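You operate a simulated robot arm through the tools that you are given. There is no shell and no other tool. Be economical: measure what you need, move in short steps, check, and stop when the job is done.

The job below is to be done with a simulated robot arm. You get a single attempt, and the scene is never put back.

JOB
Grind a half dose of pepper into the white dish and tray it.
Fine: strew none; leave the swing arm aside; the other dish stays.

Only the result counts: the job must be done as asked and must still hold three seconds after the hand-in. Knocking over, shifting, dropping, spilling or breaking anything else fails it.

ROBOT AND FRAMES
A 7-joint arm with a two-finger parallel gripper, fixed in place. Base frame: the origin is at the foot of the arm, x ahead of it, y to its left, z up; the work surface is at about z = 0. Lengths are in mm, angles in rad, forces in N, time in s.
With the tool pointing down near the work surface it reaches from about 220 to 580 mm from the base axis. Its first joint turns from -1.152 to 1.152 rad. Payload 2.5 kg.
Tool frame: the origin (TCP) lies between the finger pads and is the grasp point; the fingertips stand 23 mm ahead of it; z points along the fingers, y is the line along which they close. The gripper opens to 94 mm. The fingers are 38 mm wide and 10 mm thick; the gripper's body (54 by 96 mm) begins 39 mm behind the TCP.
Orientation is told as [roll, pitch, yaw] about the base's x, y, z axes, in that order, counted from this pose: with the fingers straight down and closing along the base's y, the tool's x points along the base's -x, its y along +y and its z along -z.

CONTROLS
- The arm moves only by the tool drive_tool. Its argument "moves" is a list of rows, each a list of 3 entries, a list of its own where there are three numbers: the shift along the base's x, y, z in units of 20 mm (1.0 is 20 mm), then the turn, a rotation vector about the base's x, y, z in units of 8 degrees (1.0 is 8 degrees), then the finger opening in mm, from 0 to 94. In form: [[[tx, ty, tz], [wx, wy, wz], fingers], ...]. A call has 1 to 8 rows; each row shifts and turns the commanded pose from where the row before left it. A call with a number of a shift or a turn outside -1 to 1 is refused whole. Each row takes 0.2 s and may step no farther than 50 mm and 0.15 rad from the row before; otherwise, or with a gripper value out of range, the whole call is refused. A pose out of reach is approached as far as the arm can. The call stops where the force on the tool passes 40 N (or 10 N more than at its start, if that is more) or the arm is blocked; 0.2 s more then pass. Each finger travels about 108 mm/s and halts on what it meets, pressing with about 36 N; the grip force reading is that of the motor and also rises with nothing between the fingers. The clock runs only during rows and for 0.2 s after the last one: add rows that do not move to give the fingers time. It gives the time, the measured TCP pose, the force on the tool (base axes), the opening and the grip force at its end, in the units of the frame above (readings bear some noise).
- Cameras (640 x 400 px; columns grow to the right, rows downward): "scene" is fixed at [107, -395.4, 557.1]; the picture's right is [0.92, -0.40, 0.00], its down [-0.18, -0.40, -0.90] and it looks along [0.36, 0.82, -0.44] (base axes); focal length 283 px, centre (320, 200). "wrist" rides on the gripper at [-39, 0, -44] in the tool frame; the picture's right is [0.00, -1.00, 0.00], its down [0.97, 0.00, -0.24] and it looks along [0.24, 0.00, 0.97] (tool axes); focal length 218 px, centre (320, 200).
- grab_frame(camera): a new picture of that camera. It takes no simulated time.
- point_at(camera, pixels): for up to 12 pixels [column, row] of the newest picture of that camera ("zoom" is the newest enlarged one), the place [x, y, z] in the base frame of the surface seen there, good to about 2 mm. It takes no simulated time.
- inspect(camera, box): a new picture of the part [left, top, right, bottom] of that camera's present view, enlarged. It takes no simulated time.
- sign_off(): hands the job in; it is judged then, once.

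Go step by step. Measure first, check grasps and placings, and put right what went wrong. The budget is 80 turns and 34 pictures, counting those below and the enlarged ones. Unless the task says otherwise, let go and move clear before handing in, and close with one line.

The tools are called after "Emit:" as name(argument=value, ...) on one line, values as JSON. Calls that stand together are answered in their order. drive_tool: Moves the arm, as the interface text tells. Its arguments: {"type":"object","properties":{"moves":{"type":"array","items":{"type":"array"}}},"required":["moves"]} The other tools are called the same way: grab_frame (camera) takes a picture; point_at (camera, pixels) gives the place of the surface under pixels of a picture; inspect (camera, box) takes an enlarged picture of a part of a camera's view; sign_off () hands the job in.

At the start:

```text
time: 0.0
position: [323.9, 237.3, 475.3]
tcp_rot: [0.002, 0.0, 0.0]
wrist_force: [-1.1, -0.1, 0.2]
gripper_width: 93.8
grip_force: 0.1
```

scene: 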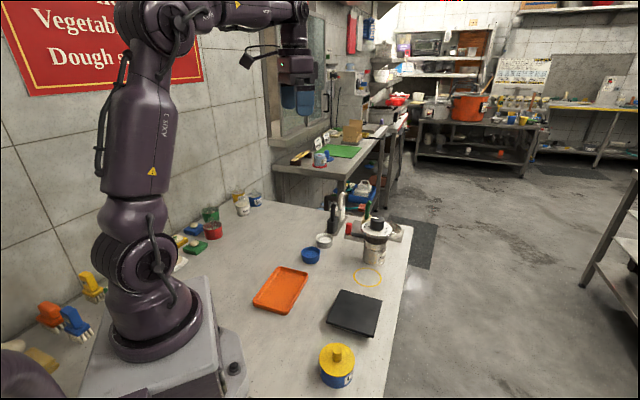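
wrist: 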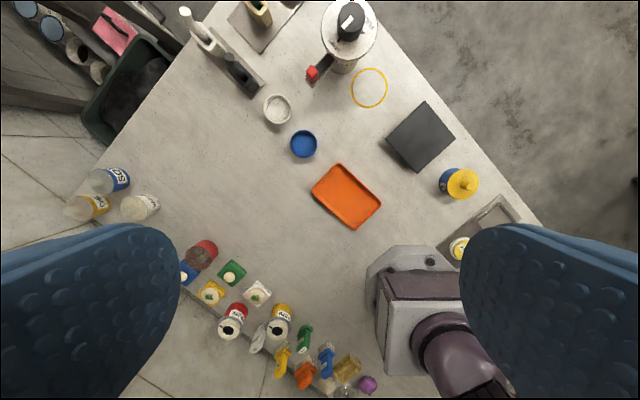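

The scene shows a grinder-like device near (375,240), a white dish (324,240), a blue dish (311,256), an orange tray (281,290) and a black plate. I'll enlarge these to understand the mechanism.

Emit:
inspect(camera="scene", box=[290, 170, 430, 300])

Emit:
inspect(camera="wrist", box=[170, 0, 410, 150])

Emit:
inspect(camera="scene", box=[240, 250, 400, 398])

```text
3.08 times, centred on (360, 235) of scene
```

zoom: 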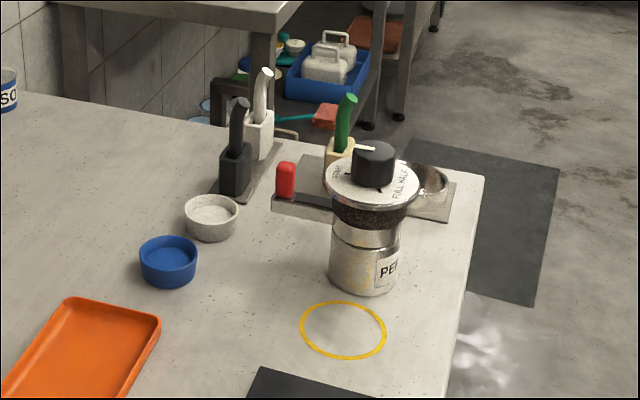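

```text
2.67 times, centred on (290, 75) of wrist
```

zoom: 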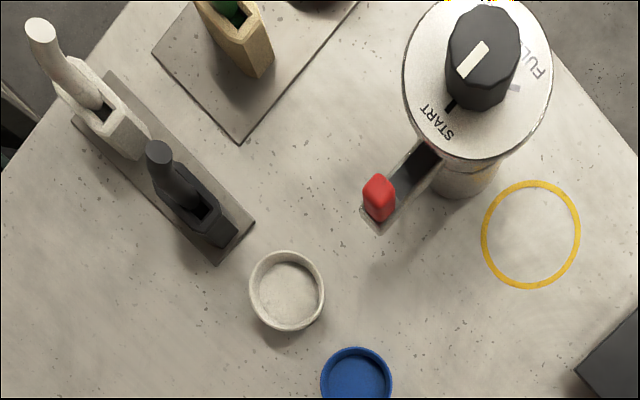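

```text
2.70 times, centred on (320, 324) of scene
```

zoom: 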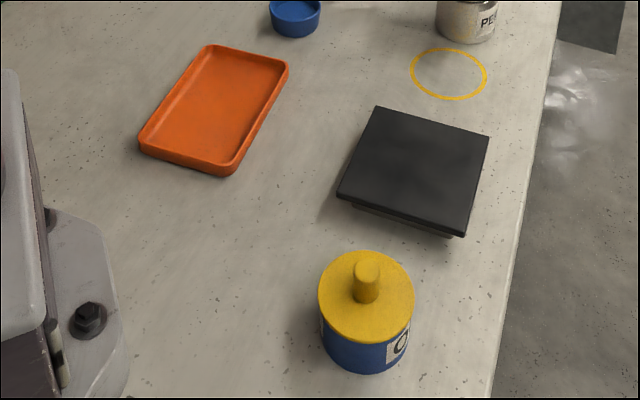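

The mill has a dial (START/HALF/FULL), a red-tipped arm and a yellow circle on the table. I'll measure key points, then look closer.

Emit:
grab_frame(camera="scene")

Emit:
point_at(camera="scene", pixels=[[376, 219], [367, 278], [353, 276], [382, 278], [324, 241], [311, 256], [281, 290], [353, 313], [348, 229], [390, 230], [373, 262], [384, 234]])

Emit:
grab_frame(camera="wrist")

Emit:
point_at(camera="wrist", pixels=[[352, 8], [340, 42], [368, 30], [312, 73], [343, 64], [370, 88], [278, 109], [303, 144], [346, 196], [325, 55], [420, 136], [350, 22]])

```text
28 pictures are left
```

scene: 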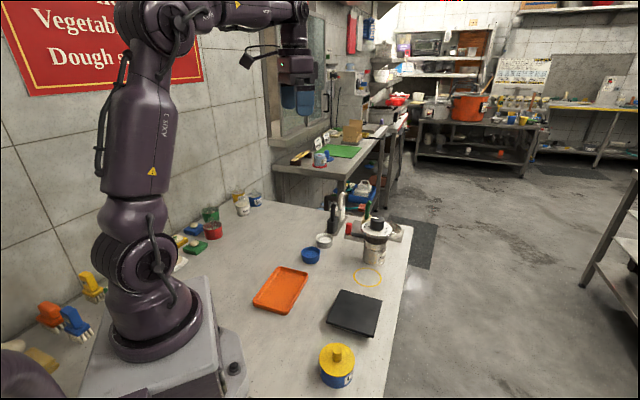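

```text
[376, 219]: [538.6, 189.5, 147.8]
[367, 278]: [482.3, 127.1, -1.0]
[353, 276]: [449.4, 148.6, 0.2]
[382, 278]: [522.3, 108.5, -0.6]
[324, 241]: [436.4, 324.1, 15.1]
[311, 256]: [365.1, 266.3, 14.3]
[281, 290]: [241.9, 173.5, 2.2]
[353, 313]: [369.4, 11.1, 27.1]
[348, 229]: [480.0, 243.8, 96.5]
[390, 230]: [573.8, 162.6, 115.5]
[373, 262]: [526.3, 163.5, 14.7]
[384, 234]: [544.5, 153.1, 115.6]
```

```text
27 pictures are left
```

wrist: 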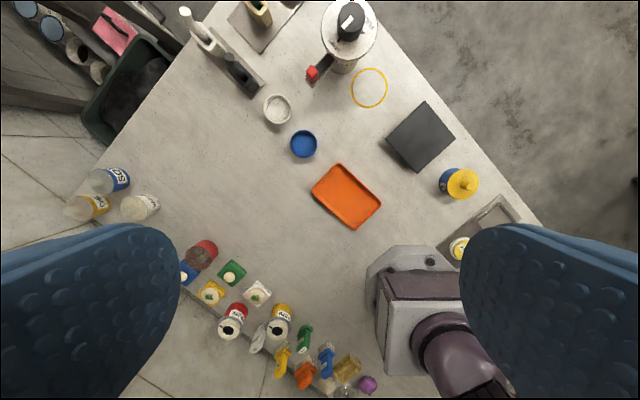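

```text
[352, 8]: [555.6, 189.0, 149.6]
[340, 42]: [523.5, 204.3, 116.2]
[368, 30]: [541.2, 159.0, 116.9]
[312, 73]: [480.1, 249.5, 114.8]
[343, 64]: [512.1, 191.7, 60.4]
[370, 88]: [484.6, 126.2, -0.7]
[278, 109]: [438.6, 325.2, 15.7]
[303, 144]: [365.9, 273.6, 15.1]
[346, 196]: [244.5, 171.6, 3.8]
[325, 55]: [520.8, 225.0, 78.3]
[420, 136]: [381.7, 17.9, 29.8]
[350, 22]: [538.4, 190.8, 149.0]
```

The mill axis is near (545,188), its top about z=150, and the circle is at (484,126). I'll move the wrist camera closer to look at the mechanism.

Emit:
drive_tool(moves=[[[0.5, -0.3, -0.9], [0, 0, 0], 94], [[0.5, -0.3, -0.9], [0, 0, 0], 94], [[0.5, -0.3, -0.9], [0, 0, 0], 94], [[0.5, -0.3, -0.9], [0, 0, 0], 94], [[0.5, -0.3, -0.9], [0, 0, 0], 94], [[0.5, -0.3, -0.9], [0, 0, 0], 94], [[0.5, -0.3, -0.9], [0, 0, 0], 94]])

Emit:
grab_frame(camera="wrist")

```text
time: 1.6
position: [393.6, 194.9, 349.9]
tcp_rot: [0.0, -0.001, 0.001]
wrist_force: [1.3, -0.4, 0.3]
gripper_width: 94.1
grip_force: 0.0
```

```text
26 pictures are left
```

wrist: 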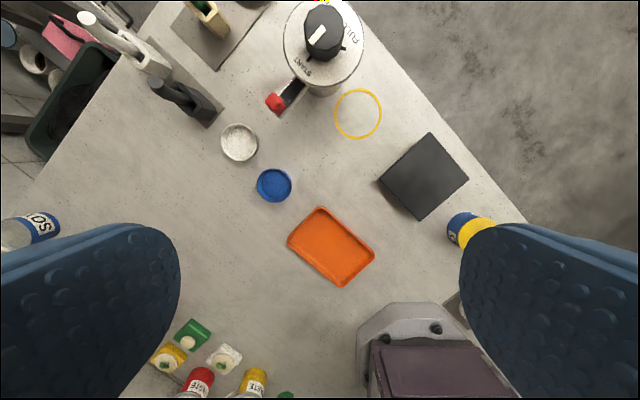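

Emit:
inspect(camera="wrist", box=[245, 0, 405, 150])

Emit:
inspect(camera="scene", box=[335, 200, 425, 290])

```text
2.67 times, centred on (325, 75) of wrist
```

zoom: 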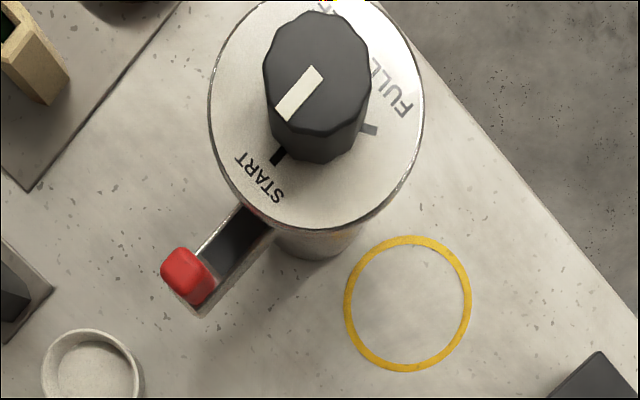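

```text
4.44 times, centred on (380, 245) of scene
```

zoom: 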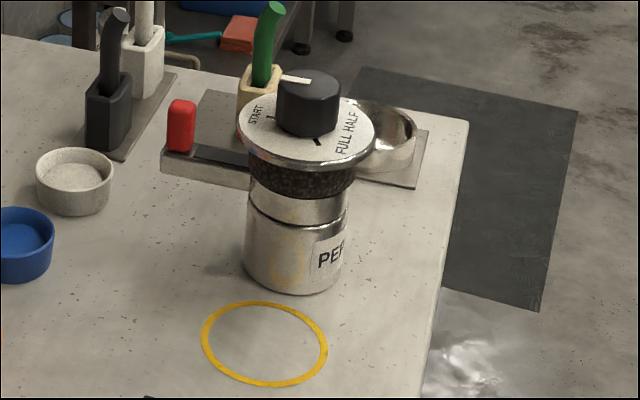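

The trough with the red tip looks like a swinging chute whose end would pass over the circle. I need the dial marks seen from above, so I'll move forward.

Emit:
drive_tool(moves=[[[0.8, 0, -0.4], [0, 0, 0], 94], [[0.8, 0, -0.4], [0, 0, 0], 94], [[0.8, 0, -0.4], [0, 0, 0], 94], [[0.8, 0, -0.4], [0, 0, 0], 94], [[0.8, 0, -0.4], [0, 0, 0], 94], [[0.8, 0, -0.4], [0, 0, 0], 94]])

Emit:
grab_frame(camera="wrist")

```text
time: 3.0
position: [489.4, 195.4, 302.4]
tcp_rot: [0.001, 0.0, 0.0]
wrist_force: [-0.4, 0.4, 0.1]
gripper_width: 94.1
grip_force: 0.0
```

```text
23 pictures are left
```

wrist: 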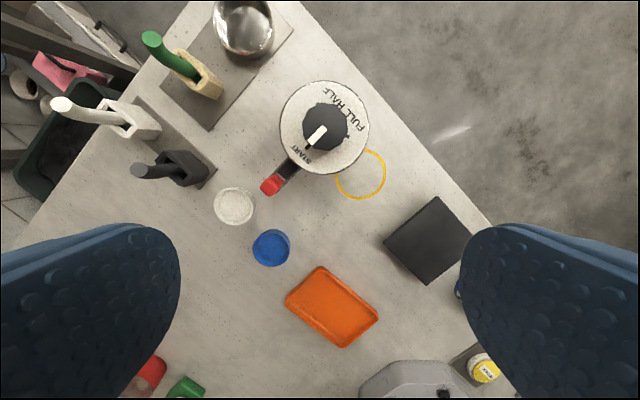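

Emit:
inspect(camera="wrist", box=[250, 70, 400, 210])

Emit:
point_at(camera="wrist", pixels=[[327, 128], [297, 152], [321, 131], [309, 143], [280, 130], [369, 125], [325, 82], [325, 173], [271, 185], [361, 175], [347, 126], [304, 127]])

```text
2.86 times, centred on (325, 140) of wrist
```

zoom: 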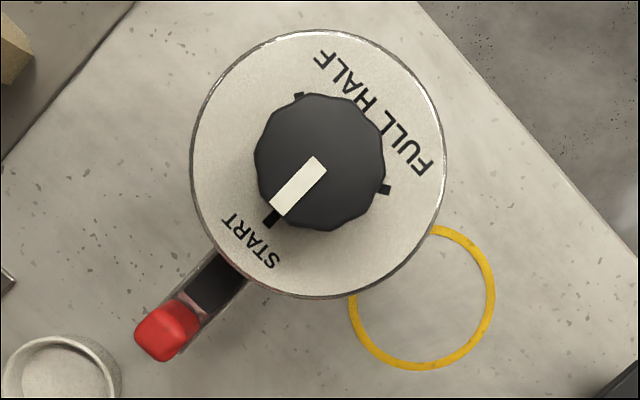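

```text
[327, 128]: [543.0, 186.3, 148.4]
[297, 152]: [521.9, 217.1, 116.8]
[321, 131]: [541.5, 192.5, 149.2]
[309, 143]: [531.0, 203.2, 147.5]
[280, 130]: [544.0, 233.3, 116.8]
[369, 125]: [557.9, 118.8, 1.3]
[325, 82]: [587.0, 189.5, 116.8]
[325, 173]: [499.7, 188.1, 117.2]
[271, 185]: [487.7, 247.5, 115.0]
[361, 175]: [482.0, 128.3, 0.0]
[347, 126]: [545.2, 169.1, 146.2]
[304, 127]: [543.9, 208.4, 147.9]
```

Dial: START tick at azimuth ~139°, HALF ~15°, FULL ~250°, so clockwise ~125° to HALF. One tight look at the chute from the scene camera, plus measuring ticks in the zoom.

Emit:
inspect(camera="scene", box=[340, 210, 400, 275])

Emit:
point_at(camera="scene", pixels=[[344, 234], [349, 240], [356, 242], [352, 234], [348, 222], [372, 250], [372, 238], [324, 235], [317, 242], [331, 243], [324, 249], [303, 292]])

Emit:
point_at(camera="wrist", pixels=[[234, 188], [214, 206], [254, 206], [234, 224], [271, 229], [252, 247], [290, 247], [271, 265], [286, 300], [320, 267], [378, 313], [343, 346]])

```text
6.15 times, centred on (370, 242) of scene
```

zoom: 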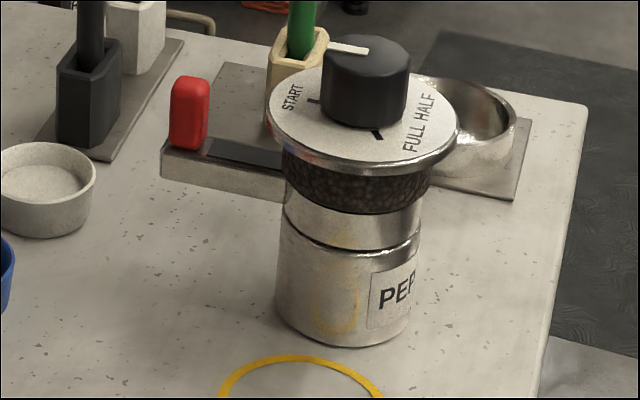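

```text
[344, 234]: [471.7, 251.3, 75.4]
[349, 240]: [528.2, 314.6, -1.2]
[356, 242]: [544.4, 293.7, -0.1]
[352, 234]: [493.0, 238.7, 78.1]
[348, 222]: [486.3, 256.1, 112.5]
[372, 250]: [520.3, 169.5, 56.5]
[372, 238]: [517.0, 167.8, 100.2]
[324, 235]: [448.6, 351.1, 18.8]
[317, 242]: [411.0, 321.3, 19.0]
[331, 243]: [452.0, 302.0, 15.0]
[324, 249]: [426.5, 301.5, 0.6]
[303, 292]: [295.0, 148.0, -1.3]
```

```text
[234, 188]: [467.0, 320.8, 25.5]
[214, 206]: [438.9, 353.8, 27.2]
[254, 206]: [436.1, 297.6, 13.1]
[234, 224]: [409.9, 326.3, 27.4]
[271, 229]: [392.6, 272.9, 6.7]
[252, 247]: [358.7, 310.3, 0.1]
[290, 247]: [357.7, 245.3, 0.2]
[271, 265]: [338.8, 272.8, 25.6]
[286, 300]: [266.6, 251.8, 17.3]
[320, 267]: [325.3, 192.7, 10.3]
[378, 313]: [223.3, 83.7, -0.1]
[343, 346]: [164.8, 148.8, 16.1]
```

The chute (top z≈78, bottom ≈60) carries from the grinder; plan is dish on circle, swing chute, turn dial, swing back, tray the dish. Measuring tray and the knife block near the dish.

Emit:
point_at(camera="wrist", pixels=[[290, 300], [321, 271], [374, 313], [342, 342], [332, 306], [305, 285], [350, 290], [360, 326], [312, 320], [212, 177], [200, 163], [180, 165]])

Emit:
point_at(camera="scene", pixels=[[333, 226], [332, 210], [330, 221], [336, 231], [345, 205], [256, 300], [278, 268], [306, 273], [290, 311], [281, 290], [295, 290], [266, 290]])

```text
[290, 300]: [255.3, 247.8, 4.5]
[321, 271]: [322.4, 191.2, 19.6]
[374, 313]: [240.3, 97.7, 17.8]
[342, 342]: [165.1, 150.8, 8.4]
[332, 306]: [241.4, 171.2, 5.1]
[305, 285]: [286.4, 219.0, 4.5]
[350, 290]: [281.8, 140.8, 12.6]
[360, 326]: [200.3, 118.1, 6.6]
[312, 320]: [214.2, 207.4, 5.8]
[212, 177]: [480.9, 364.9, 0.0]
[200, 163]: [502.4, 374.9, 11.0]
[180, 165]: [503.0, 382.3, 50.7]
```

```text
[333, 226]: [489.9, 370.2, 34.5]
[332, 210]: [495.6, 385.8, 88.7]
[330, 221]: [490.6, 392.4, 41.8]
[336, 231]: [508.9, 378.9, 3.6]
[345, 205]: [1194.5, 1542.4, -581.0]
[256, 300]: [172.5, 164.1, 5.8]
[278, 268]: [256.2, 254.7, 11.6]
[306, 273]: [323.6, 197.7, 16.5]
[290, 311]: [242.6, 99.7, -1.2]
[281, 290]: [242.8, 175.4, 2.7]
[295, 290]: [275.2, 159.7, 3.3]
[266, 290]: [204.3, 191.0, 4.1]
```

Tray is ~90×130 with long axis at azimuth ~50°, lip z≈18; white dish centre ≈(438,325), Ø57, height 27. I'll approach with yaw +46° and offset the grip 12 mm outward so that later the gripper clears the mill.

Emit:
drive_tool(moves=[[[-0.42, 0.864, -0.65], [0, 0, 0.82], 94], [[-0.42, 0.864, -0.65], [0, 0, 0.82], 94], [[-0.42, 0.864, -0.65], [0, 0, 0.82], 94], [[-0.42, 0.864, -0.65], [0, 0, 0.82], 94], [[-0.42, 0.864, -0.65], [0, 0, 0.82], 94], [[-0.42, 0.864, -0.65], [0, 0, 0.82], 94], [[-0.42, 0.864, -0.65], [0, 0, 0.82], 94], [[0, 0, 0], [0, 0, 0], 94]])

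Emit:
grab_frame(camera="wrist")

```text
time: 4.8
position: [430.6, 317.0, 210.9]
tcp_rot: [0.0, 0.0, 0.802]
wrist_force: [0.5, 0.0, 0.1]
gripper_width: 94.0
grip_force: 0.1
```

```text
20 pictures are left
```

wrist: 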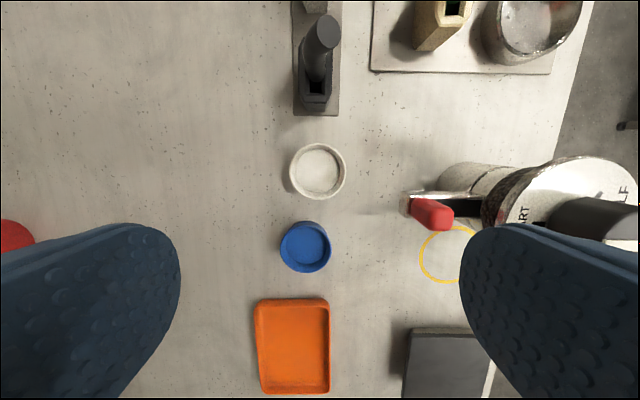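

The white dish is at (318,171), between the fingers. Refining its centre.

Emit:
point_at(camera="wrist", pixels=[[292, 172], [344, 172], [318, 145], [318, 198], [318, 172], [432, 213], [412, 210], [460, 208], [455, 255], [317, 112], [440, 228], [424, 204]])

Emit:
inspect(camera="wrist", box=[390, 140, 520, 260])

```text
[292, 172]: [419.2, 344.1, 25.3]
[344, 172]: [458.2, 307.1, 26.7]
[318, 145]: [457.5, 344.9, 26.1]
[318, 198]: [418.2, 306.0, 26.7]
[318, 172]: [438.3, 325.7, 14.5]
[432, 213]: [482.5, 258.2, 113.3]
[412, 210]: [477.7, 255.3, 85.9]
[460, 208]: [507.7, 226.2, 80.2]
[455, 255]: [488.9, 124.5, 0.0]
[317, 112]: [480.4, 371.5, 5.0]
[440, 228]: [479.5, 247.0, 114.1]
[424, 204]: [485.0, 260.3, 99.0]
```

```text
3.33 times, centred on (455, 200) of wrist
```

zoom: 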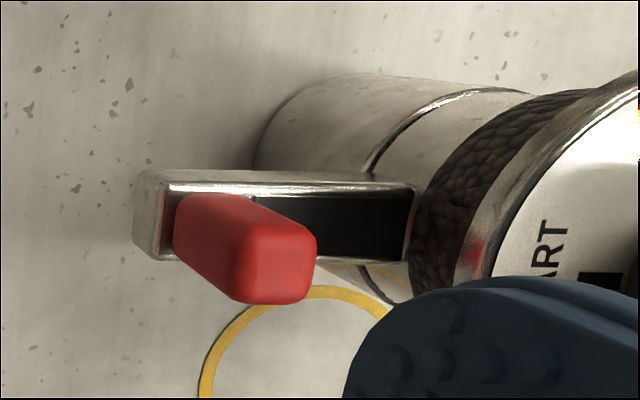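

Dish centre is (438.3,325.6), as expected; descending straight down.

Emit:
drive_tool(moves=[[[0, 0.05, -1], [0, 0, 0], 94], [[0, 0, -1], [0, 0, 0], 94], [[0, 0, -1], [0, 0, 0], 94], [[0, 0, -1], [0, 0, 0], 94], [[0, 0, -1], [0, 0, 0], 94], [[0, 0, -1], [0, 0, 0], 94], [[0, 0, -1], [0, 0, 0], 94], [[0, 0, -1], [0, 0, 0], 94]])

Emit:
drive_tool(moves=[[[0, 0, -0.6], [0, 0, 0], 94], [[0, 0, -0.6], [0, 0, 0], 94], [[0, 0, 0], [0, 0, 0], 75], [[0, 0, 0], [0, 0, 0], 62], [[0, 0, 0], [0, 0, 0], 52], [[0, 0, 0], [0, 0, 0], 48], [[0, 0, 0], [0, 0, 0], 48]])

```text
time: 6.6
position: [431.4, 317.2, 50.3]
tcp_rot: [0.001, -0.001, 0.801]
wrist_force: [0.3, 0.9, 0.0]
gripper_width: 93.9
grip_force: 0.1
```

```text
time: 8.2
position: [431.2, 317.6, 26.7]
tcp_rot: [0.0, 0.001, 0.8]
wrist_force: [-0.8, 0.5, 0.4]
gripper_width: 57.7
grip_force: 35.6
```

Grasp is firm at 57.7 mm. Lifting to z≈150 and moving toward the circle.

Emit:
drive_tool(moves=[[[0, 0, 0.5], [0, 0, 0], 48], [[0, 0, 0.8], [0, 0, 0], 48], [[0, 0, 1], [0, 0, 0], 48], [[0, 0, 1], [0, 0, 0], 48], [[0, 0, 1], [0, 0, 0], 48], [[0, 0, 1], [0, 0, 0], 48], [[0, 0, 1], [0, 0, 0], 48]])

Emit:
drive_tool(moves=[[[0, -0.5, 0], [0, 0, 0], 48], [[0.2, -1, 0], [0, 0, 0], 48], [[0.2, -1, 0], [0, 0, 0], 48], [[0.2, -1, 0], [0, 0, 0], 48], [[0.2, -1, 0], [0, 0, 0], 48], [[0.2, -1, 0], [0, 0, 0], 48], [[0.2, -1, 0], [0, 0, 0], 48], [[0.2, -1, 0], [0, 0, 0], 48]])

Emit:
grab_frame(camera="wrist")

```text
time: 9.8
position: [430.7, 317.9, 154.0]
tcp_rot: [0.0, 0.001, 0.8]
wrist_force: [-0.9, -0.6, -0.9]
gripper_width: 57.7
grip_force: 36.4
```

```text
time: 11.6
position: [459.9, 167.9, 152.6]
tcp_rot: [-0.002, 0.001, 0.803]
wrist_force: [0.2, -0.7, -0.7]
gripper_width: 57.9
grip_force: 36.0
```

```text
18 pictures are left
```

wrist: 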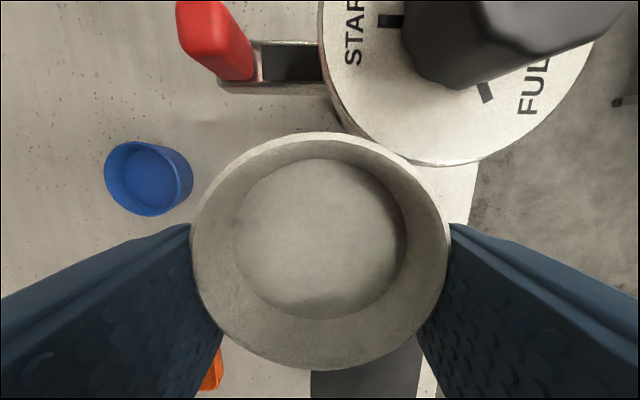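

Dish is held level; checking its centre relative to the gripper and then completing the move.

Emit:
point_at(camera="wrist", pixels=[[200, 250], [441, 250], [320, 138], [320, 363], [320, 250]])

Emit:
grab_frame(camera="scene")

Emit:
point_at(camera="scene", pixels=[[381, 278], [354, 278], [367, 287], [367, 270]])

```text
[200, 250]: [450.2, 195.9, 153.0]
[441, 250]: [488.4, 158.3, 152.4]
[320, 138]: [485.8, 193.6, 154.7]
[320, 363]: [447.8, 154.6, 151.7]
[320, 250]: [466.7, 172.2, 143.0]
```

```text
17 pictures are left
```

scene: 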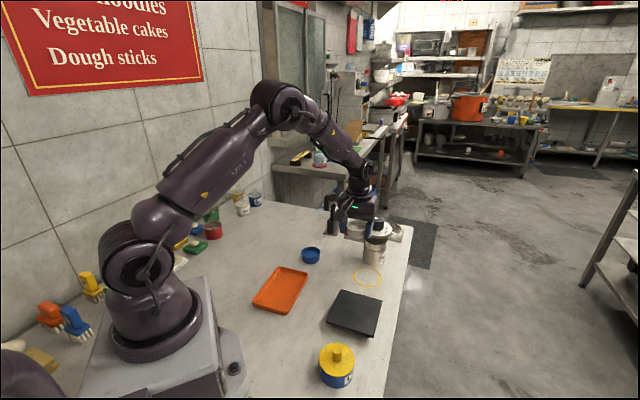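

```text
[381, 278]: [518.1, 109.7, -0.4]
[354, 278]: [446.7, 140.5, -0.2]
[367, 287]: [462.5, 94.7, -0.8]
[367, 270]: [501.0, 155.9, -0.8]
```

Circle centre ≈(482.5,126); dish offset from gripper is (+8.1,+7.7). Moving to (474.4,118.3) and lowering.

Emit:
drive_tool(moves=[[[0.24, -0.82, 0], [0, 0, 0], 48], [[0.24, -0.83, 0], [0, 0, 0], 48], [[0.24, -0.83, 0], [0, 0, 0], 48], [[0, 0, -0.8], [0, 0, 0], 48], [[0, 0, -1], [0, 0, 0], 48], [[0, 0, -1], [0, 0, 0], 48], [[0, 0, -1], [0, 0, 0], 48], [[0, 0, -0.9], [0, 0, 0], 48]])

Emit:
drive_tool(moves=[[[0, 0, -0.7], [0, 0, 0], 48], [[0, 0, -0.5], [0, 0, 0], 48], [[0, 0, -0.25], [0, 0, 0], 48], [[0, 0, 0], [0, 0, 0], 48]])

```text
time: 13.4
position: [474.1, 117.9, 59.4]
tcp_rot: [-0.003, 0.001, 0.801]
wrist_force: [-0.1, 0.6, 0.0]
gripper_width: 57.9
grip_force: 36.0
```

```text
time: 14.4
position: [473.4, 118.9, 29.7]
tcp_rot: [0.001, 0.0, 0.801]
wrist_force: [-0.4, -0.1, -0.8]
gripper_width: 57.5
grip_force: 35.9
```

Nearly down (z 29.7, start 26.7); last few mm, then open gently and rise.

Emit:
drive_tool(moves=[[[0, 0, -0.12], [0, 0, 0], 48], [[0, 0, 0], [0, 0, 0], 48], [[0, 0, 0], [0, 0, 0], 62], [[0, 0, 0], [0, 0, 0], 72], [[0, 0, 0], [0, 0, 0], 80]])

Emit:
drive_tool(moves=[[[0, 0, 0.5], [0, 0, 0], 80], [[0, 0, 1], [0, 0, 0], 80], [[0, 0, 1], [0, 0, 0], 80], [[0, 0, 1], [0, 0, 0], 80], [[0, 0, 1], [0, 0, 0], 80], [[0, 0, 1], [0, 0, 0], 80], [[0, 0, 1], [0, 0, 0], 80], [[0, 0, 1], [0, 0, 0], 80]])

Emit:
grab_frame(camera="wrist")

```text
time: 15.6
position: [472.5, 117.3, 26.3]
tcp_rot: [-0.001, 0.0, 0.8]
wrist_force: [1.4, -0.2, 1.0]
gripper_width: 80.0
grip_force: 0.1
```

```text
time: 17.4
position: [474.1, 117.9, 177.2]
tcp_rot: [0.001, 0.0, 0.802]
wrist_force: [0.6, 0.1, -0.5]
gripper_width: 79.8
grip_force: 0.1
```

```text
16 pictures are left
```

wrist: 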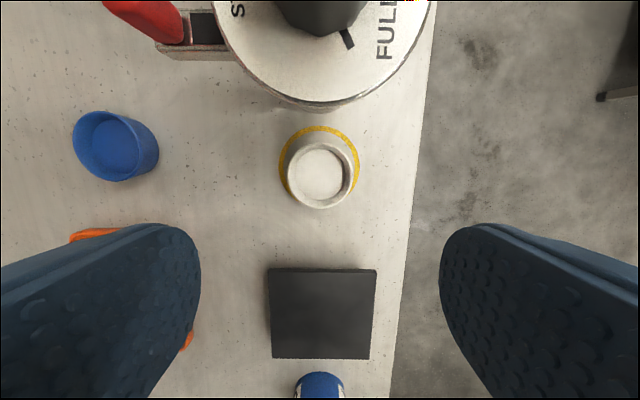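

The dish sits in the ring. Next: grip the red handle at ≈(483,252) with the fingers closing tangentially (yaw −46°), swinging round above first.

Emit:
drive_tool(moves=[[[0, 0.6, 0], [0, 0, -0.958], 70], [[0, 0.6, 0], [0, 0, -0.958], 70], [[0, 0.6, 0], [0, 0, -0.958], 60], [[0, 0.6, 0], [0, 0, -0.958], 60], [[0, 0.6, 0], [0, 0, -0.958], 60], [[0, 0.6, 0], [0, 0, -0.958], 60]])

Emit:
drive_tool(moves=[[[0.07, 0.52, 0], [0, 0, -0.958], 60], [[0.07, 0.52, 0], [0, 0, -0.958], 60], [[0.07, 0.52, 0], [0, 0, -0.958], 60], [[0.07, 0.52, 0], [0, 0, -0.958], 60], [[0.07, 0.52, 0], [0, 0, -0.958], 60], [[0.07, 0.52, 0], [0, 0, -0.958], 60], [[0, 0, 0], [0, 0, 0], 60]])

Emit:
grab_frame(camera="wrist")

```text
time: 18.8
position: [473.2, 189.2, 177.8]
tcp_rot: [0.0, 0.001, -0.003]
wrist_force: [-0.8, 0.1, -0.8]
gripper_width: 60.0
grip_force: 0.0
```

```text
time: 20.4
position: [483.5, 252.3, 178.0]
tcp_rot: [0.0, 0.001, -0.805]
wrist_force: [-0.3, -1.0, 0.5]
gripper_width: 59.9
grip_force: 0.0
```

```text
15 pictures are left
```

wrist: 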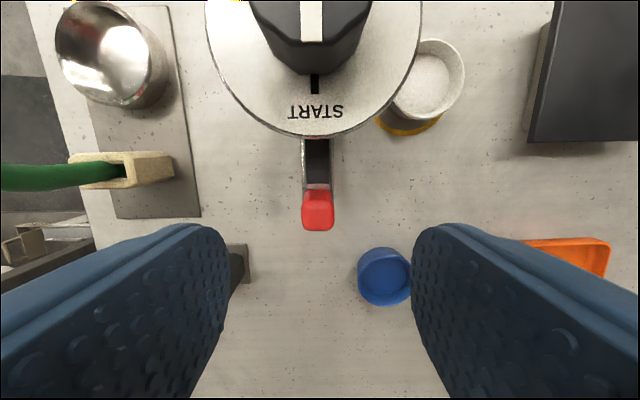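

Red handle lies centred at (318,210). Measuring it exactly.

Emit:
point_at(camera="wrist", pixels=[[318, 195], [305, 211], [331, 211], [318, 217], [318, 226], [318, 185], [309, 150], [326, 150], [318, 200], [310, 135], [316, 85], [314, 20]])

```text
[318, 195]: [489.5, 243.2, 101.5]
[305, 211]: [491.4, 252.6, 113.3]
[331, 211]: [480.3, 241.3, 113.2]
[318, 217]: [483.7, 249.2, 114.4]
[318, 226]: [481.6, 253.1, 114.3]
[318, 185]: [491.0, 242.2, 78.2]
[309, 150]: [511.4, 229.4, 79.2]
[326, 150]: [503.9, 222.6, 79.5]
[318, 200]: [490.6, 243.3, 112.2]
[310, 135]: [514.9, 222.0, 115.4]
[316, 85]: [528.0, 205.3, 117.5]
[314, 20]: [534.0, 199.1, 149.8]
```

Handle centre ≈(485,248), 16 mm wide, chute top z≈79. Lowering to z 108 and gripping.

Emit:
drive_tool(moves=[[[0.05, -0.15, -0.9], [0, 0, 0], 50], [[0, 0, -0.9], [0, 0, 0], 45], [[0, 0, -0.9], [0, 0, 0], 45], [[0, 0, -0.8], [0, 0, 0], 45], [[0, 0, 0], [0, 0, 0], 30], [[0, 0, 0], [0, 0, 0], 20], [[0, 0, 0], [0, 0, 0], 12], [[0, 0, 0], [0, 0, 0], 12]])

```text
time: 22.2
position: [482.8, 249.7, 108.1]
tcp_rot: [0.001, -0.001, -0.801]
wrist_force: [8.4, 2.9, -6.0]
gripper_width: 18.1
grip_force: 44.9
```

Gripped at 18 mm. Testing the first two arc steps (counter-clockwise, toward the circle).

Emit:
drive_tool(moves=[[[-0.375, -0.425, 0], [0, 0, 0.95], 12], [[-0.313, -0.475, 0], [0, 0, 0.95], 12]])

```text
time: 22.8
position: [468.4, 231.5, 108.9]
tcp_rot: [0.001, -0.002, -0.533]
wrist_force: [12.2, 3.8, -5.1]
gripper_width: 18.5
grip_force: 45.2
```

It moves with low force. Continuing along the arc.

Emit:
drive_tool(moves=[[[-0.248, -0.51, 0], [0, 0, 0.95], 12], [[-0.18, -0.54, 0], [0, 0, 0.95], 12], [[-0.105, -0.555, 0], [0, 0, 0.95], 12], [[-0.03, -0.565, 0], [0, 0, 0.95], 12], [[0.045, -0.57, 0], [0, 0, 0.95], 12], [[0.12, -0.555, 0], [0, 0, 0.95], 12]])

Emit:
grab_frame(camera="scene")

```text
time: 24.2
position: [461.2, 167.1, 108.0]
tcp_rot: [0.003, -0.007, 0.265]
wrist_force: [19.8, 13.9, -8.6]
gripper_width: 17.7
grip_force: 45.0
```

```text
14 pictures are left
```

scene: 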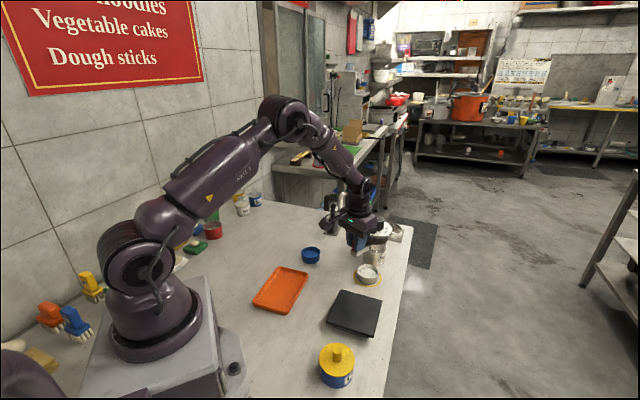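

Moving fine; mild inward force suggests the true pivot radius is ~2 mm shorter, so I trim inward and continue.

Emit:
drive_tool(moves=[[[0.29, -0.48, 0], [0, 0, 0.95], 12], [[0.28, -0.5, 0], [0, 0, 0.95], 12], [[0.325, -0.465, 0], [0, 0, 0.95], 12]])

Emit:
drive_tool(moves=[[[0.385, -0.42, 0], [0, 0, 0.95], 12], [[0, 0, 0], [0, 0, 0], 12]])

Emit:
grab_frame(camera="wrist")

```text
time: 25.0
position: [479.0, 137.0, 108.7]
tcp_rot: [0.002, 0.003, 0.66]
wrist_force: [-11.9, 5.1, 19.0]
gripper_width: 17.9
grip_force: 45.6
```

```text
time: 25.6
position: [484.2, 130.3, 107.7]
tcp_rot: [0.008, 0.005, 0.788]
wrist_force: [-6.5, -0.4, 4.0]
gripper_width: 17.9
grip_force: 45.1
stopped in row 2: the force on the tool passed its limit (the readings are from after the stop); the commanded pose is now the measured one
```

```text
13 pictures are left
```

wrist: 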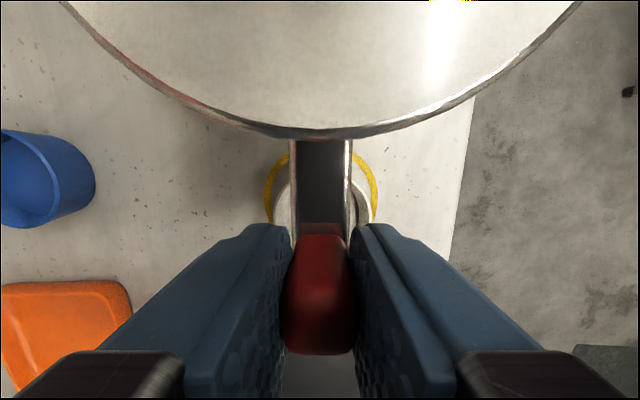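

The chute met its stop at 90° and sits right over the dish (dish and ring symmetric around it). Releasing and rising.

Emit:
drive_tool(moves=[[[0, 0, 0], [0, 0, 0], 24], [[0, 0, 0], [0, 0, 0], 40], [[0, 0, 0], [0, 0, 0], 40], [[0, 0, 1], [0, 0, 0], 40], [[0, 0, 1], [0, 0, 0], 40], [[0, 0, 1], [0, 0, 0], 40], [[0, 0, 1], [0, 0, 0], 40]])

Emit:
grab_frame(camera="wrist")

Emit:
inspect(camera="scene", box=[330, 200, 430, 300])

```text
time: 27.2
position: [484.6, 129.9, 187.6]
tcp_rot: [0.007, 0.004, 0.79]
wrist_force: [0.9, 0.0, -0.6]
gripper_width: 40.2
grip_force: 0.0
```

```text
12 pictures are left
```

wrist: 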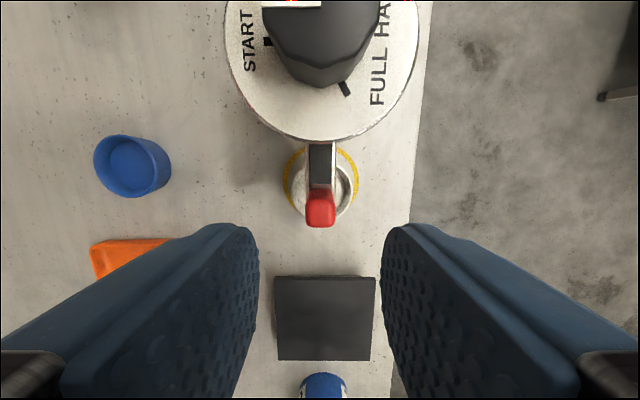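

```text
4.00 times, centred on (380, 250) of scene
```

zoom: 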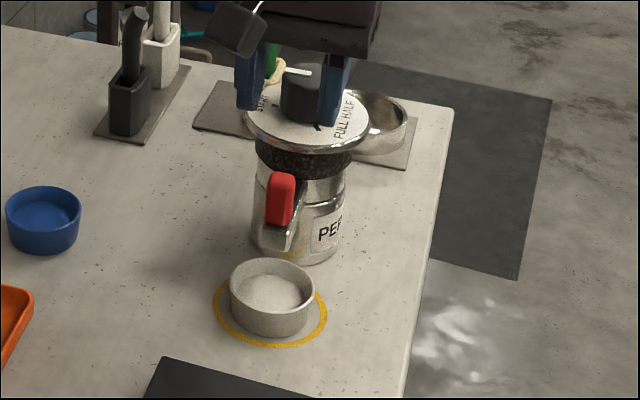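

Chute end is over the dish, with a clear view. Now to measure the dial ticks from above before gripping the knob.

Emit:
drive_tool(moves=[[[0.5, 0.1, 0.7], [0, 0, 0.7], 60], [[0.5, 0.1, 0.7], [0, 0, 0.7], 60], [[0.5, 0.1, 0.7], [0, 0, 0.7], 60], [[0, 0, 0], [0, 0, 0], 60]])

Emit:
grab_frame(camera="wrist")

```text
time: 28.2
position: [515.5, 136.0, 229.6]
tcp_rot: [0.006, 0.004, 1.084]
wrist_force: [0.6, 0.2, 0.5]
gripper_width: 60.1
grip_force: 0.1
```

```text
10 pictures are left
```

wrist: 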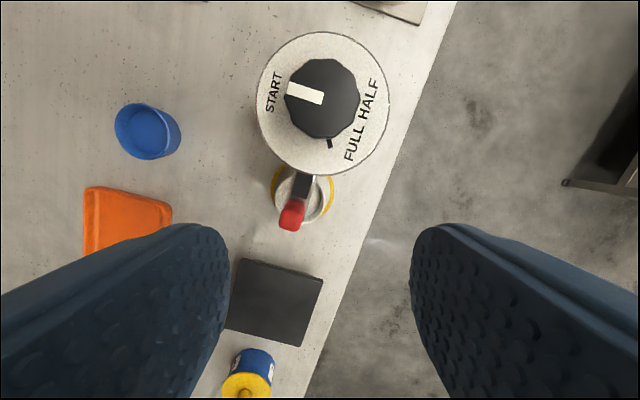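

Emit:
point_at(camera="wrist", pixels=[[330, 144], [284, 88], [289, 89], [321, 98], [259, 102], [388, 102], [324, 34], [324, 172], [288, 97], [358, 97], [322, 60], [322, 137]])

Emit:
inspect(camera="wrist", box=[250, 25, 400, 180])

```text
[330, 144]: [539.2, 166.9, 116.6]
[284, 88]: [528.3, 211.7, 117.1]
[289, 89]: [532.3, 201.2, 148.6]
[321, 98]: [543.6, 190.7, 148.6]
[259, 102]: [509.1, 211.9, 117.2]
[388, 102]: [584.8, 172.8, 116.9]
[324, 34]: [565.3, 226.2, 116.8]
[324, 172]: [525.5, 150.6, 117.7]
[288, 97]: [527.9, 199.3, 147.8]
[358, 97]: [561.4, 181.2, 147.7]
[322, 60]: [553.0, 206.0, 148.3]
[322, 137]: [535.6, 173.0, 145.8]
```

```text
2.58 times, centred on (325, 102) of wrist
```

zoom: 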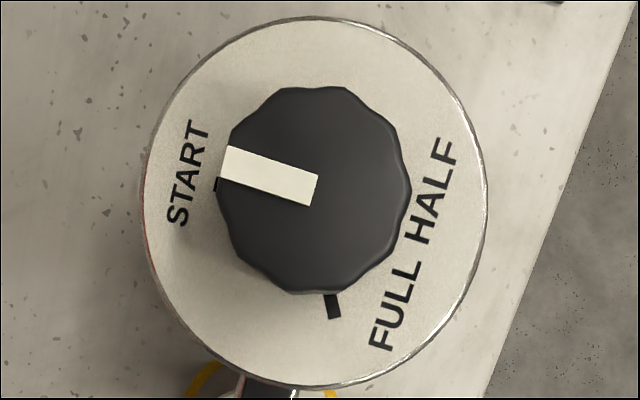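

Ticks: START ≈135°, HALF ≈15°, FULL ≈255°, i.e. 120° steps; HALF is 120° clockwise. Knob centre (544.3,189.6), top z 148. Moving over it.

Emit:
drive_tool(moves=[[[0.48, 0.9, 0], [0, 0, 0], 60], [[0.48, 0.9, 0], [0, 0, 0], 60], [[0.48, 0.88, 0], [0, 0, 0], 60], [[0, 0, -0.8], [0, 0, 0], 60], [[0, 0, -0.8], [0, 0, 0], 60], [[0, 0, -0.8], [0, 0, 0], 60], [[0, 0, 0], [0, 0, 0], 60]])

```text
time: 29.8
position: [543.5, 190.6, 182.3]
tcp_rot: [0.008, 0.002, 1.084]
wrist_force: [-0.3, -0.3, 0.6]
gripper_width: 59.8
grip_force: 0.0
```

Above the knob within 1 mm. Descending to z≈144 and gripping.

Emit:
drive_tool(moves=[[[0.03, -0.04, -0.7], [0, 0, 0], 60], [[0, 0, -0.7], [0, 0, 0], 60], [[0, 0, -0.5], [0, 0, 0], 60], [[0, 0, 0], [0, 0, 0], 50], [[0, 0, 0], [0, 0, 0], 44], [[0, 0, 0], [0, 0, 0], 38], [[0, 0, 0], [0, 0, 0], 34], [[0, 0, 0], [0, 0, 0], 34]])

```text
time: 31.6
position: [543.2, 188.9, 143.9]
tcp_rot: [0.007, 0.004, 1.084]
wrist_force: [-5.3, 0.7, -1.6]
gripper_width: 39.5
grip_force: 45.2
```

Knob gripped (39.5 mm). Turning clockwise 64° first.

Emit:
drive_tool(moves=[[[0, 0, 0], [0, 0, -1], 34], [[0, 0, 0], [0, 0, -1], 34], [[0, 0, 0], [0, 0, -1], 34], [[0, 0, 0], [0, 0, -1], 34], [[0, 0, 0], [0, 0, -1], 34], [[0, 0, 0], [0, 0, -1], 34], [[0, 0, 0], [0, 0, -1], 34], [[0, 0, 0], [0, 0, -1], 34]])

Emit:
inspect(camera="scene", box=[330, 200, 430, 300])

```text
time: 33.4
position: [542.2, 191.1, 143.6]
tcp_rot: [0.012, 0.004, -0.036]
wrist_force: [-19.2, 15.3, 5.0]
gripper_width: 39.3
grip_force: 45.1
```

```text
4.00 times, centred on (380, 250) of scene
```

zoom: 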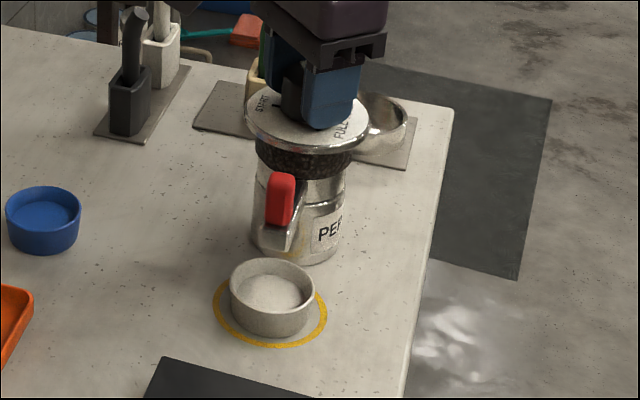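

Turned 64° with no slip in width; small side force, so I trim the centre and turn the remaining ~56°.

Emit:
drive_tool(moves=[[[-0.05, 0.04, 0], [0, 0, -1], 34], [[0, 0, 0], [0, 0, -1], 34], [[0, 0, 0], [0, 0, -1], 34], [[0, 0, 0], [0, 0, -1], 34], [[0, 0, 0], [0, 0, -1], 34], [[0, 0, 0], [0, 0, -1], 34], [[0, 0, 0], [0, 0, -0.9], 34]])

Emit:
grab_frame(camera="wrist")

```text
time: 34.7
position: [543.3, 192.9, 143.1]
tcp_rot: [0.013, 0.004, -0.771]
wrist_force: [7.4, 3.4, -3.1]
gripper_width: 39.3
grip_force: 45.1
stopped in row 6: the force on the tool passed its limit (the readings are from after the stop); the commanded pose is now the measured one
```

```text
7 pictures are left
```

wrist: 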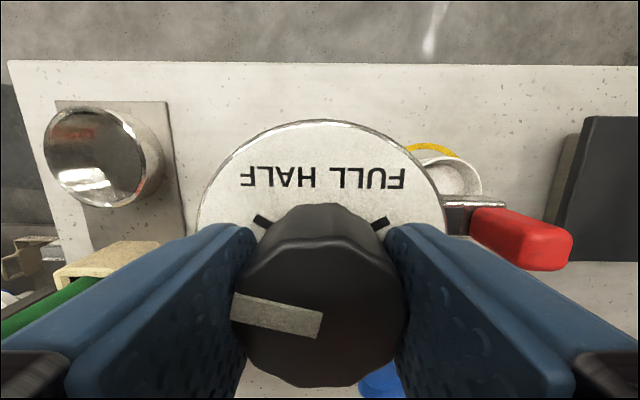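

It stopped at 106° turned on side force (TCP drifted to y 192.9); line needs ~14° more to HALF. I'll recentre by −2 mm in y and proceed gently.

Emit:
drive_tool(moves=[[[0, -0.07, 0], [0, 0, 0], 34], [[0, -0.03, 0], [0, 0, -0.4], 34], [[0, 0, 0], [0, 0, -0.4], 34], [[0, 0, 0], [0, 0, -0.4], 34], [[0, 0, 0], [0, 0, 0], 34]])

```text
time: 35.9
position: [543.2, 192.6, 144.6]
tcp_rot: [0.017, 0.005, -0.937]
wrist_force: [22.6, 26.2, -14.2]
gripper_width: 39.3
grip_force: 44.6
```

The drift is explained: the TCP is 2.5 mm off the knob axis (544.7,190.9) and orbits it. Correcting to (543.7,193.2) and turning the last ~4°.

Emit:
drive_tool(moves=[[[0.02, 0.1, 0], [0, 0, 0], 34], [[0, 0.01, 0], [0, 0, -0.25], 34], [[0, 0, 0], [0, 0, -0.2], 34], [[0, 0, 0], [0, 0, 0], 34]])

Emit:
inspect(camera="wrist", box=[200, 100, 500, 400])

```text
time: 36.9
position: [544.0, 191.7, 143.5]
tcp_rot: [0.015, 0.002, -1.002]
wrist_force: [14.7, 15.9, -8.3]
gripper_width: 39.1
grip_force: 45.7
```

```text
1.33 times, centred on (350, 250) of wrist
```

zoom: 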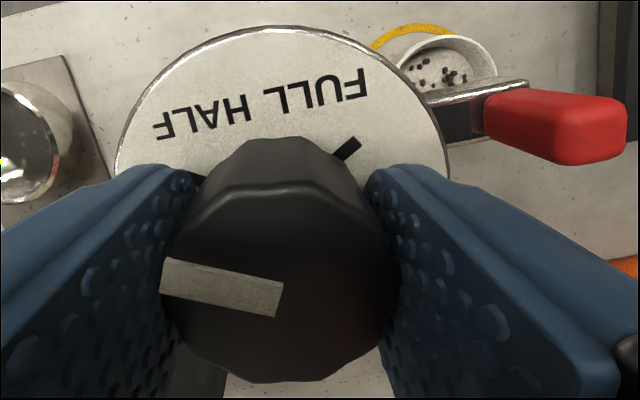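

Peppercorns are in the dish and the turn totals ~119.5°. Releasing, rising and backing off to verify the dial.

Emit:
drive_tool(moves=[[[0, 0, 0], [0, 0, 0], 48], [[0, 0, 0], [0, 0, 0], 60], [[0, 0, 0.9], [0, 0, 0], 60], [[0, 0, 0.9], [0, 0, 0], 60], [[0, 0, 0.9], [0, 0, 0], 60], [[-0.6, -0.1, 0.9], [0, 0, 1], 60], [[-0.6, -0.1, 0.6], [0, 0, 1], 60]])

Emit:
drive_tool(moves=[[[-0.35, -0.1, 0], [0, 0, 1], 60], [[-0.35, -0.1, 0], [0, 0, 1], 60], [[-0.35, -0.1, 0], [0, 0, 1], 60], [[-0.35, -0.1, 0], [0, 0, 1], 60], [[-0.35, -0.1, 0], [0, 0, 1], 60], [[0, 0, 0], [0, 0, 1], 60], [[0, 0, 0], [0, 0, 0], 60]])

Emit:
inspect(camera="wrist", box=[220, 40, 460, 240])

```text
time: 38.5
position: [519.8, 188.7, 227.3]
tcp_rot: [0.014, 0.004, -0.722]
wrist_force: [-0.1, 0.5, 0.2]
gripper_width: 60.1
grip_force: 0.0
```

```text
time: 40.1
position: [483.0, 178.6, 228.4]
tcp_rot: [0.013, 0.002, 0.117]
wrist_force: [0.3, 0.4, 0.3]
gripper_width: 59.9
grip_force: 0.0
```

```text
2.00 times, centred on (340, 140) of wrist
```

zoom: 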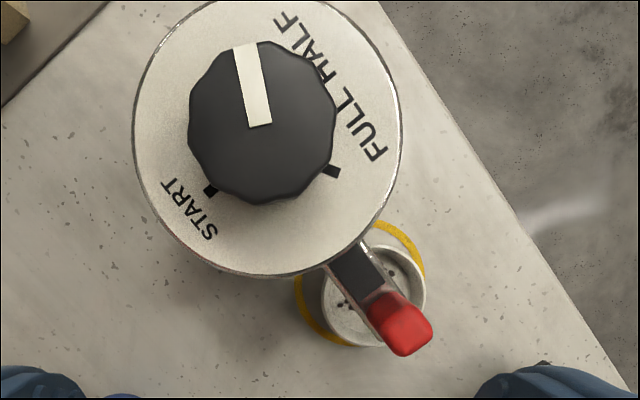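

Line points up toward the HALF tick (hidden under the knob). Measuring the line's direction.

Emit:
point_at(camera="zoom", pixels=[[246, 50], [261, 120], [239, 50], [250, 122], [252, 48], [267, 118], [208, 190], [334, 172], [394, 312], [410, 325], [404, 300], [420, 345]])

```text
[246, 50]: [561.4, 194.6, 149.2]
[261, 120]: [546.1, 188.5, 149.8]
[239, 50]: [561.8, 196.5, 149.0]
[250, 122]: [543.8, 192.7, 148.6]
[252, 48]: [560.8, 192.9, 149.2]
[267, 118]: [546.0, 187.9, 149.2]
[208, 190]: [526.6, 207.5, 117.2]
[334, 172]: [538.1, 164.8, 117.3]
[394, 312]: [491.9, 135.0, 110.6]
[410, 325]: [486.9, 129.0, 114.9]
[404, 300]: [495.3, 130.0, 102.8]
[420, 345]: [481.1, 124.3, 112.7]
```

Line at ≈17° vs HALF ≈15°: about 119 of 120°, a half dose. Now re-gripping the red handle at (484.2,130.3), yaw 0.79, to swing the chute back aside.

Emit:
drive_tool(moves=[[[0.012, -0.483, -0.3], [0, 0, 0.96], 50], [[0.012, -0.483, -0.3], [0, 0, 0.96], 50], [[0.012, -0.483, -0.3], [0, 0, 0.96], 45], [[0.012, -0.483, -0.3], [0, 0, 0.96], 45], [[0.012, -0.483, -0.3], [0, 0, 0.96], 45], [[0, 0, 0], [0, 0, 0], 45]])

Emit:
drive_tool(moves=[[[0, 0, -0.9], [0, 0, 0], 45], [[0, 0, -0.9], [0, 0, 0], 45], [[0, 0, -0.9], [0, 0, 0], 45], [[0, 0, -0.9], [0, 0, 0], 45], [[0, 0, -0.9], [0, 0, 0], 45]])

Emit:
drive_tool(moves=[[[0, 0, 0], [0, 0, 0], 32], [[0, 0, 0], [0, 0, 0], 24], [[0, 0, 0], [0, 0, 0], 14], [[0, 0, 0], [0, 0, 0], 12]])

```text
time: 41.5
position: [485.5, 129.7, 197.4]
tcp_rot: [0.013, 0.003, 0.787]
wrist_force: [0.1, -0.1, -0.8]
gripper_width: 45.3
grip_force: 0.0
```

```text
time: 42.7
position: [485.9, 128.8, 109.1]
tcp_rot: [0.014, 0.001, 0.783]
wrist_force: [0.5, -0.8, 0.0]
gripper_width: 45.1
grip_force: 0.0
```

```text
time: 43.7
position: [484.3, 130.2, 107.9]
tcp_rot: [0.015, 0.003, 0.786]
wrist_force: [-8.9, 4.6, 2.4]
gripper_width: 17.8
grip_force: 45.4
```

Handle gripped again. Swinging back clockwise along the arc.

Emit:
drive_tool(moves=[[[-0.41, 0.45, 0], [0, 0, -0.9375], 12], [[-0.31, 0.4625, 0], [0, 0, -0.9375], 12], [[-0.245, 0.5, 0], [0, 0, -0.9375], 12], [[-0.18, 0.525, 0], [0, 0, -0.9375], 12], [[-0.11, 0.55, 0], [0, 0, -0.9375], 12], [[-0.035, 0.555, 0], [0, 0, -0.9375], 12]])

Emit:
drive_tool(moves=[[[0.035, 0.555, 0], [0, 0, -0.9375], 12], [[0.11, 0.55, 0], [0, 0, -0.9375], 12], [[0.18, 0.525, 0], [0, 0, -0.9375], 12], [[0.245, 0.5, 0], [0, 0, -0.9375], 12], [[0.31, 0.4625, 0], [0, 0, -0.9375], 12], [[0.33, 0.37, 0], [0, 0, -0.85], 12]])

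```text
time: 45.1
position: [459.7, 190.9, 106.4]
tcp_rot: [0.013, 0.004, -0.002]
wrist_force: [-12.2, 2.6, 6.2]
gripper_width: 17.7
grip_force: 44.9
```

```text
time: 46.5
position: [483.6, 250.6, 108.2]
tcp_rot: [0.014, 0.006, -0.777]
wrist_force: [-12.5, 5.8, 7.6]
gripper_width: 18.0
grip_force: 45.2
```

The chute is back at its original position. Releasing, rising, and returning above the dish.

Emit:
drive_tool(moves=[[[0, 0, 0], [0, 0, 0], 26], [[0, 0, 0], [0, 0, 0], 45], [[0, 0, 0], [0, 0, 0], 45], [[0, 0, 0.9], [0, 0, 0], 45], [[0, 0, 0.9], [0, 0, 0], 45], [[0, 0, 0.9], [0, 0, 0], 45], [[0, 0, 0.9], [0, 0, 0], 60], [[0, 0, 0.3], [-0.1, 0, 0], 70]])

Emit:
drive_tool(moves=[[[-0.08, -0.553, 0], [0, 0, 0.942], 80], [[-0.08, -0.553, 0], [0, 0, 0.942], 80], [[-0.08, -0.553, 0], [0, 0, 0.942], 80], [[-0.08, -0.553, 0], [0, 0, 0.942], 80], [[-0.08, -0.553, 0], [0, 0, 0.942], 80], [[-0.08, -0.553, 0], [0, 0, 0.942], 80]])

Emit:
drive_tool(moves=[[[0, -0.553, 0], [0, 0, 0.942], 80], [[0, -0.553, 0], [0, 0, 0.942], 80], [[0, -0.553, 0], [0, 0, 0.942], 80], [[0, -0.553, 0], [0, 0, 0.942], 80], [[0, -0.553, 0], [0, 0, 0.942], 80], [[0, -0.553, 0], [0, 0, 0.942], 80], [[0, 0, 0], [0, 0, 0], 80]])

Emit:
grab_frame(camera="wrist")

```text
time: 48.3
position: [483.8, 249.4, 186.3]
tcp_rot: [0.003, -0.007, -0.775]
wrist_force: [-0.2, 0.3, 0.4]
gripper_width: 69.9
grip_force: 0.0
```

```text
time: 49.7
position: [474.2, 182.3, 187.1]
tcp_rot: [0.002, -0.007, 0.018]
wrist_force: [-0.5, -0.7, 1.0]
gripper_width: 79.9
grip_force: 0.1
```

```text
time: 51.3
position: [475.5, 116.0, 185.6]
tcp_rot: [0.003, -0.007, 0.808]
wrist_force: [0.5, -0.4, -0.4]
gripper_width: 80.0
grip_force: 0.1
```

```text
4 pictures are left
```

wrist: 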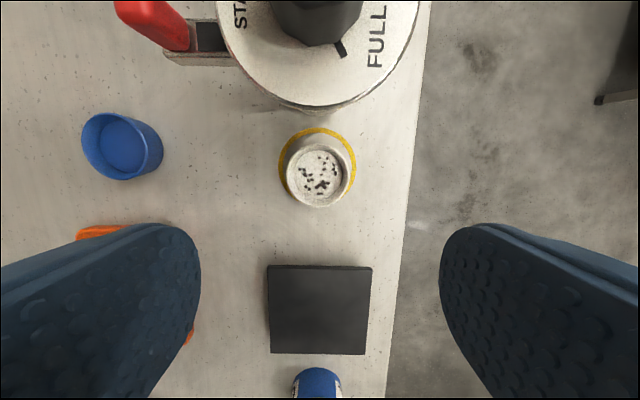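

All pepper lies in the dish, none strewn. Measuring the dish centre.

Emit:
point_at(camera="wrist", pixels=[[287, 175], [350, 175], [318, 144], [318, 204], [318, 175]])

```text
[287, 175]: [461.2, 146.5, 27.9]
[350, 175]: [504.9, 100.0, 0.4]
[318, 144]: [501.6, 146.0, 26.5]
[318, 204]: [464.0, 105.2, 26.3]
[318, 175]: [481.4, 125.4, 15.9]
```

Dish centre ≈(482.5,125.7). Descending to grasp as before.

Emit:
drive_tool(moves=[[[0, 0.1, -1], [0, 0, 0], 80], [[0, 0, -1], [0, 0, 0], 80], [[0, 0, -1], [0, 0, 0], 80], [[0, 0, -1], [0, 0, 0], 80], [[0, 0, -1], [0, 0, 0], 80], [[0, 0, -1], [0, 0, 0], 80], [[0, 0, -1], [0, 0, 0], 80], [[0, 0, -0.6], [0, 0, 0], 80]])

Emit:
drive_tool(moves=[[[0, 0, -0.3], [0, 0, 0], 80], [[0, 0, 0], [0, 0, 0], 72], [[0, 0, 0], [0, 0, 0], 66], [[0, 0, 0], [0, 0, 0], 60], [[0, 0, 0], [0, 0, 0], 54], [[0, 0, 0], [0, 0, 0], 48], [[0, 0, 0], [0, 0, 0], 48]])

```text
time: 53.1
position: [474.5, 117.1, 33.8]
tcp_rot: [0.001, -0.006, 0.806]
wrist_force: [0.7, 0.0, 0.1]
gripper_width: 80.1
grip_force: 0.0
```

```text
time: 54.7
position: [475.0, 118.4, 27.9]
tcp_rot: [0.004, -0.006, 0.804]
wrist_force: [-0.5, 0.1, 0.3]
gripper_width: 57.6
grip_force: 36.1
```

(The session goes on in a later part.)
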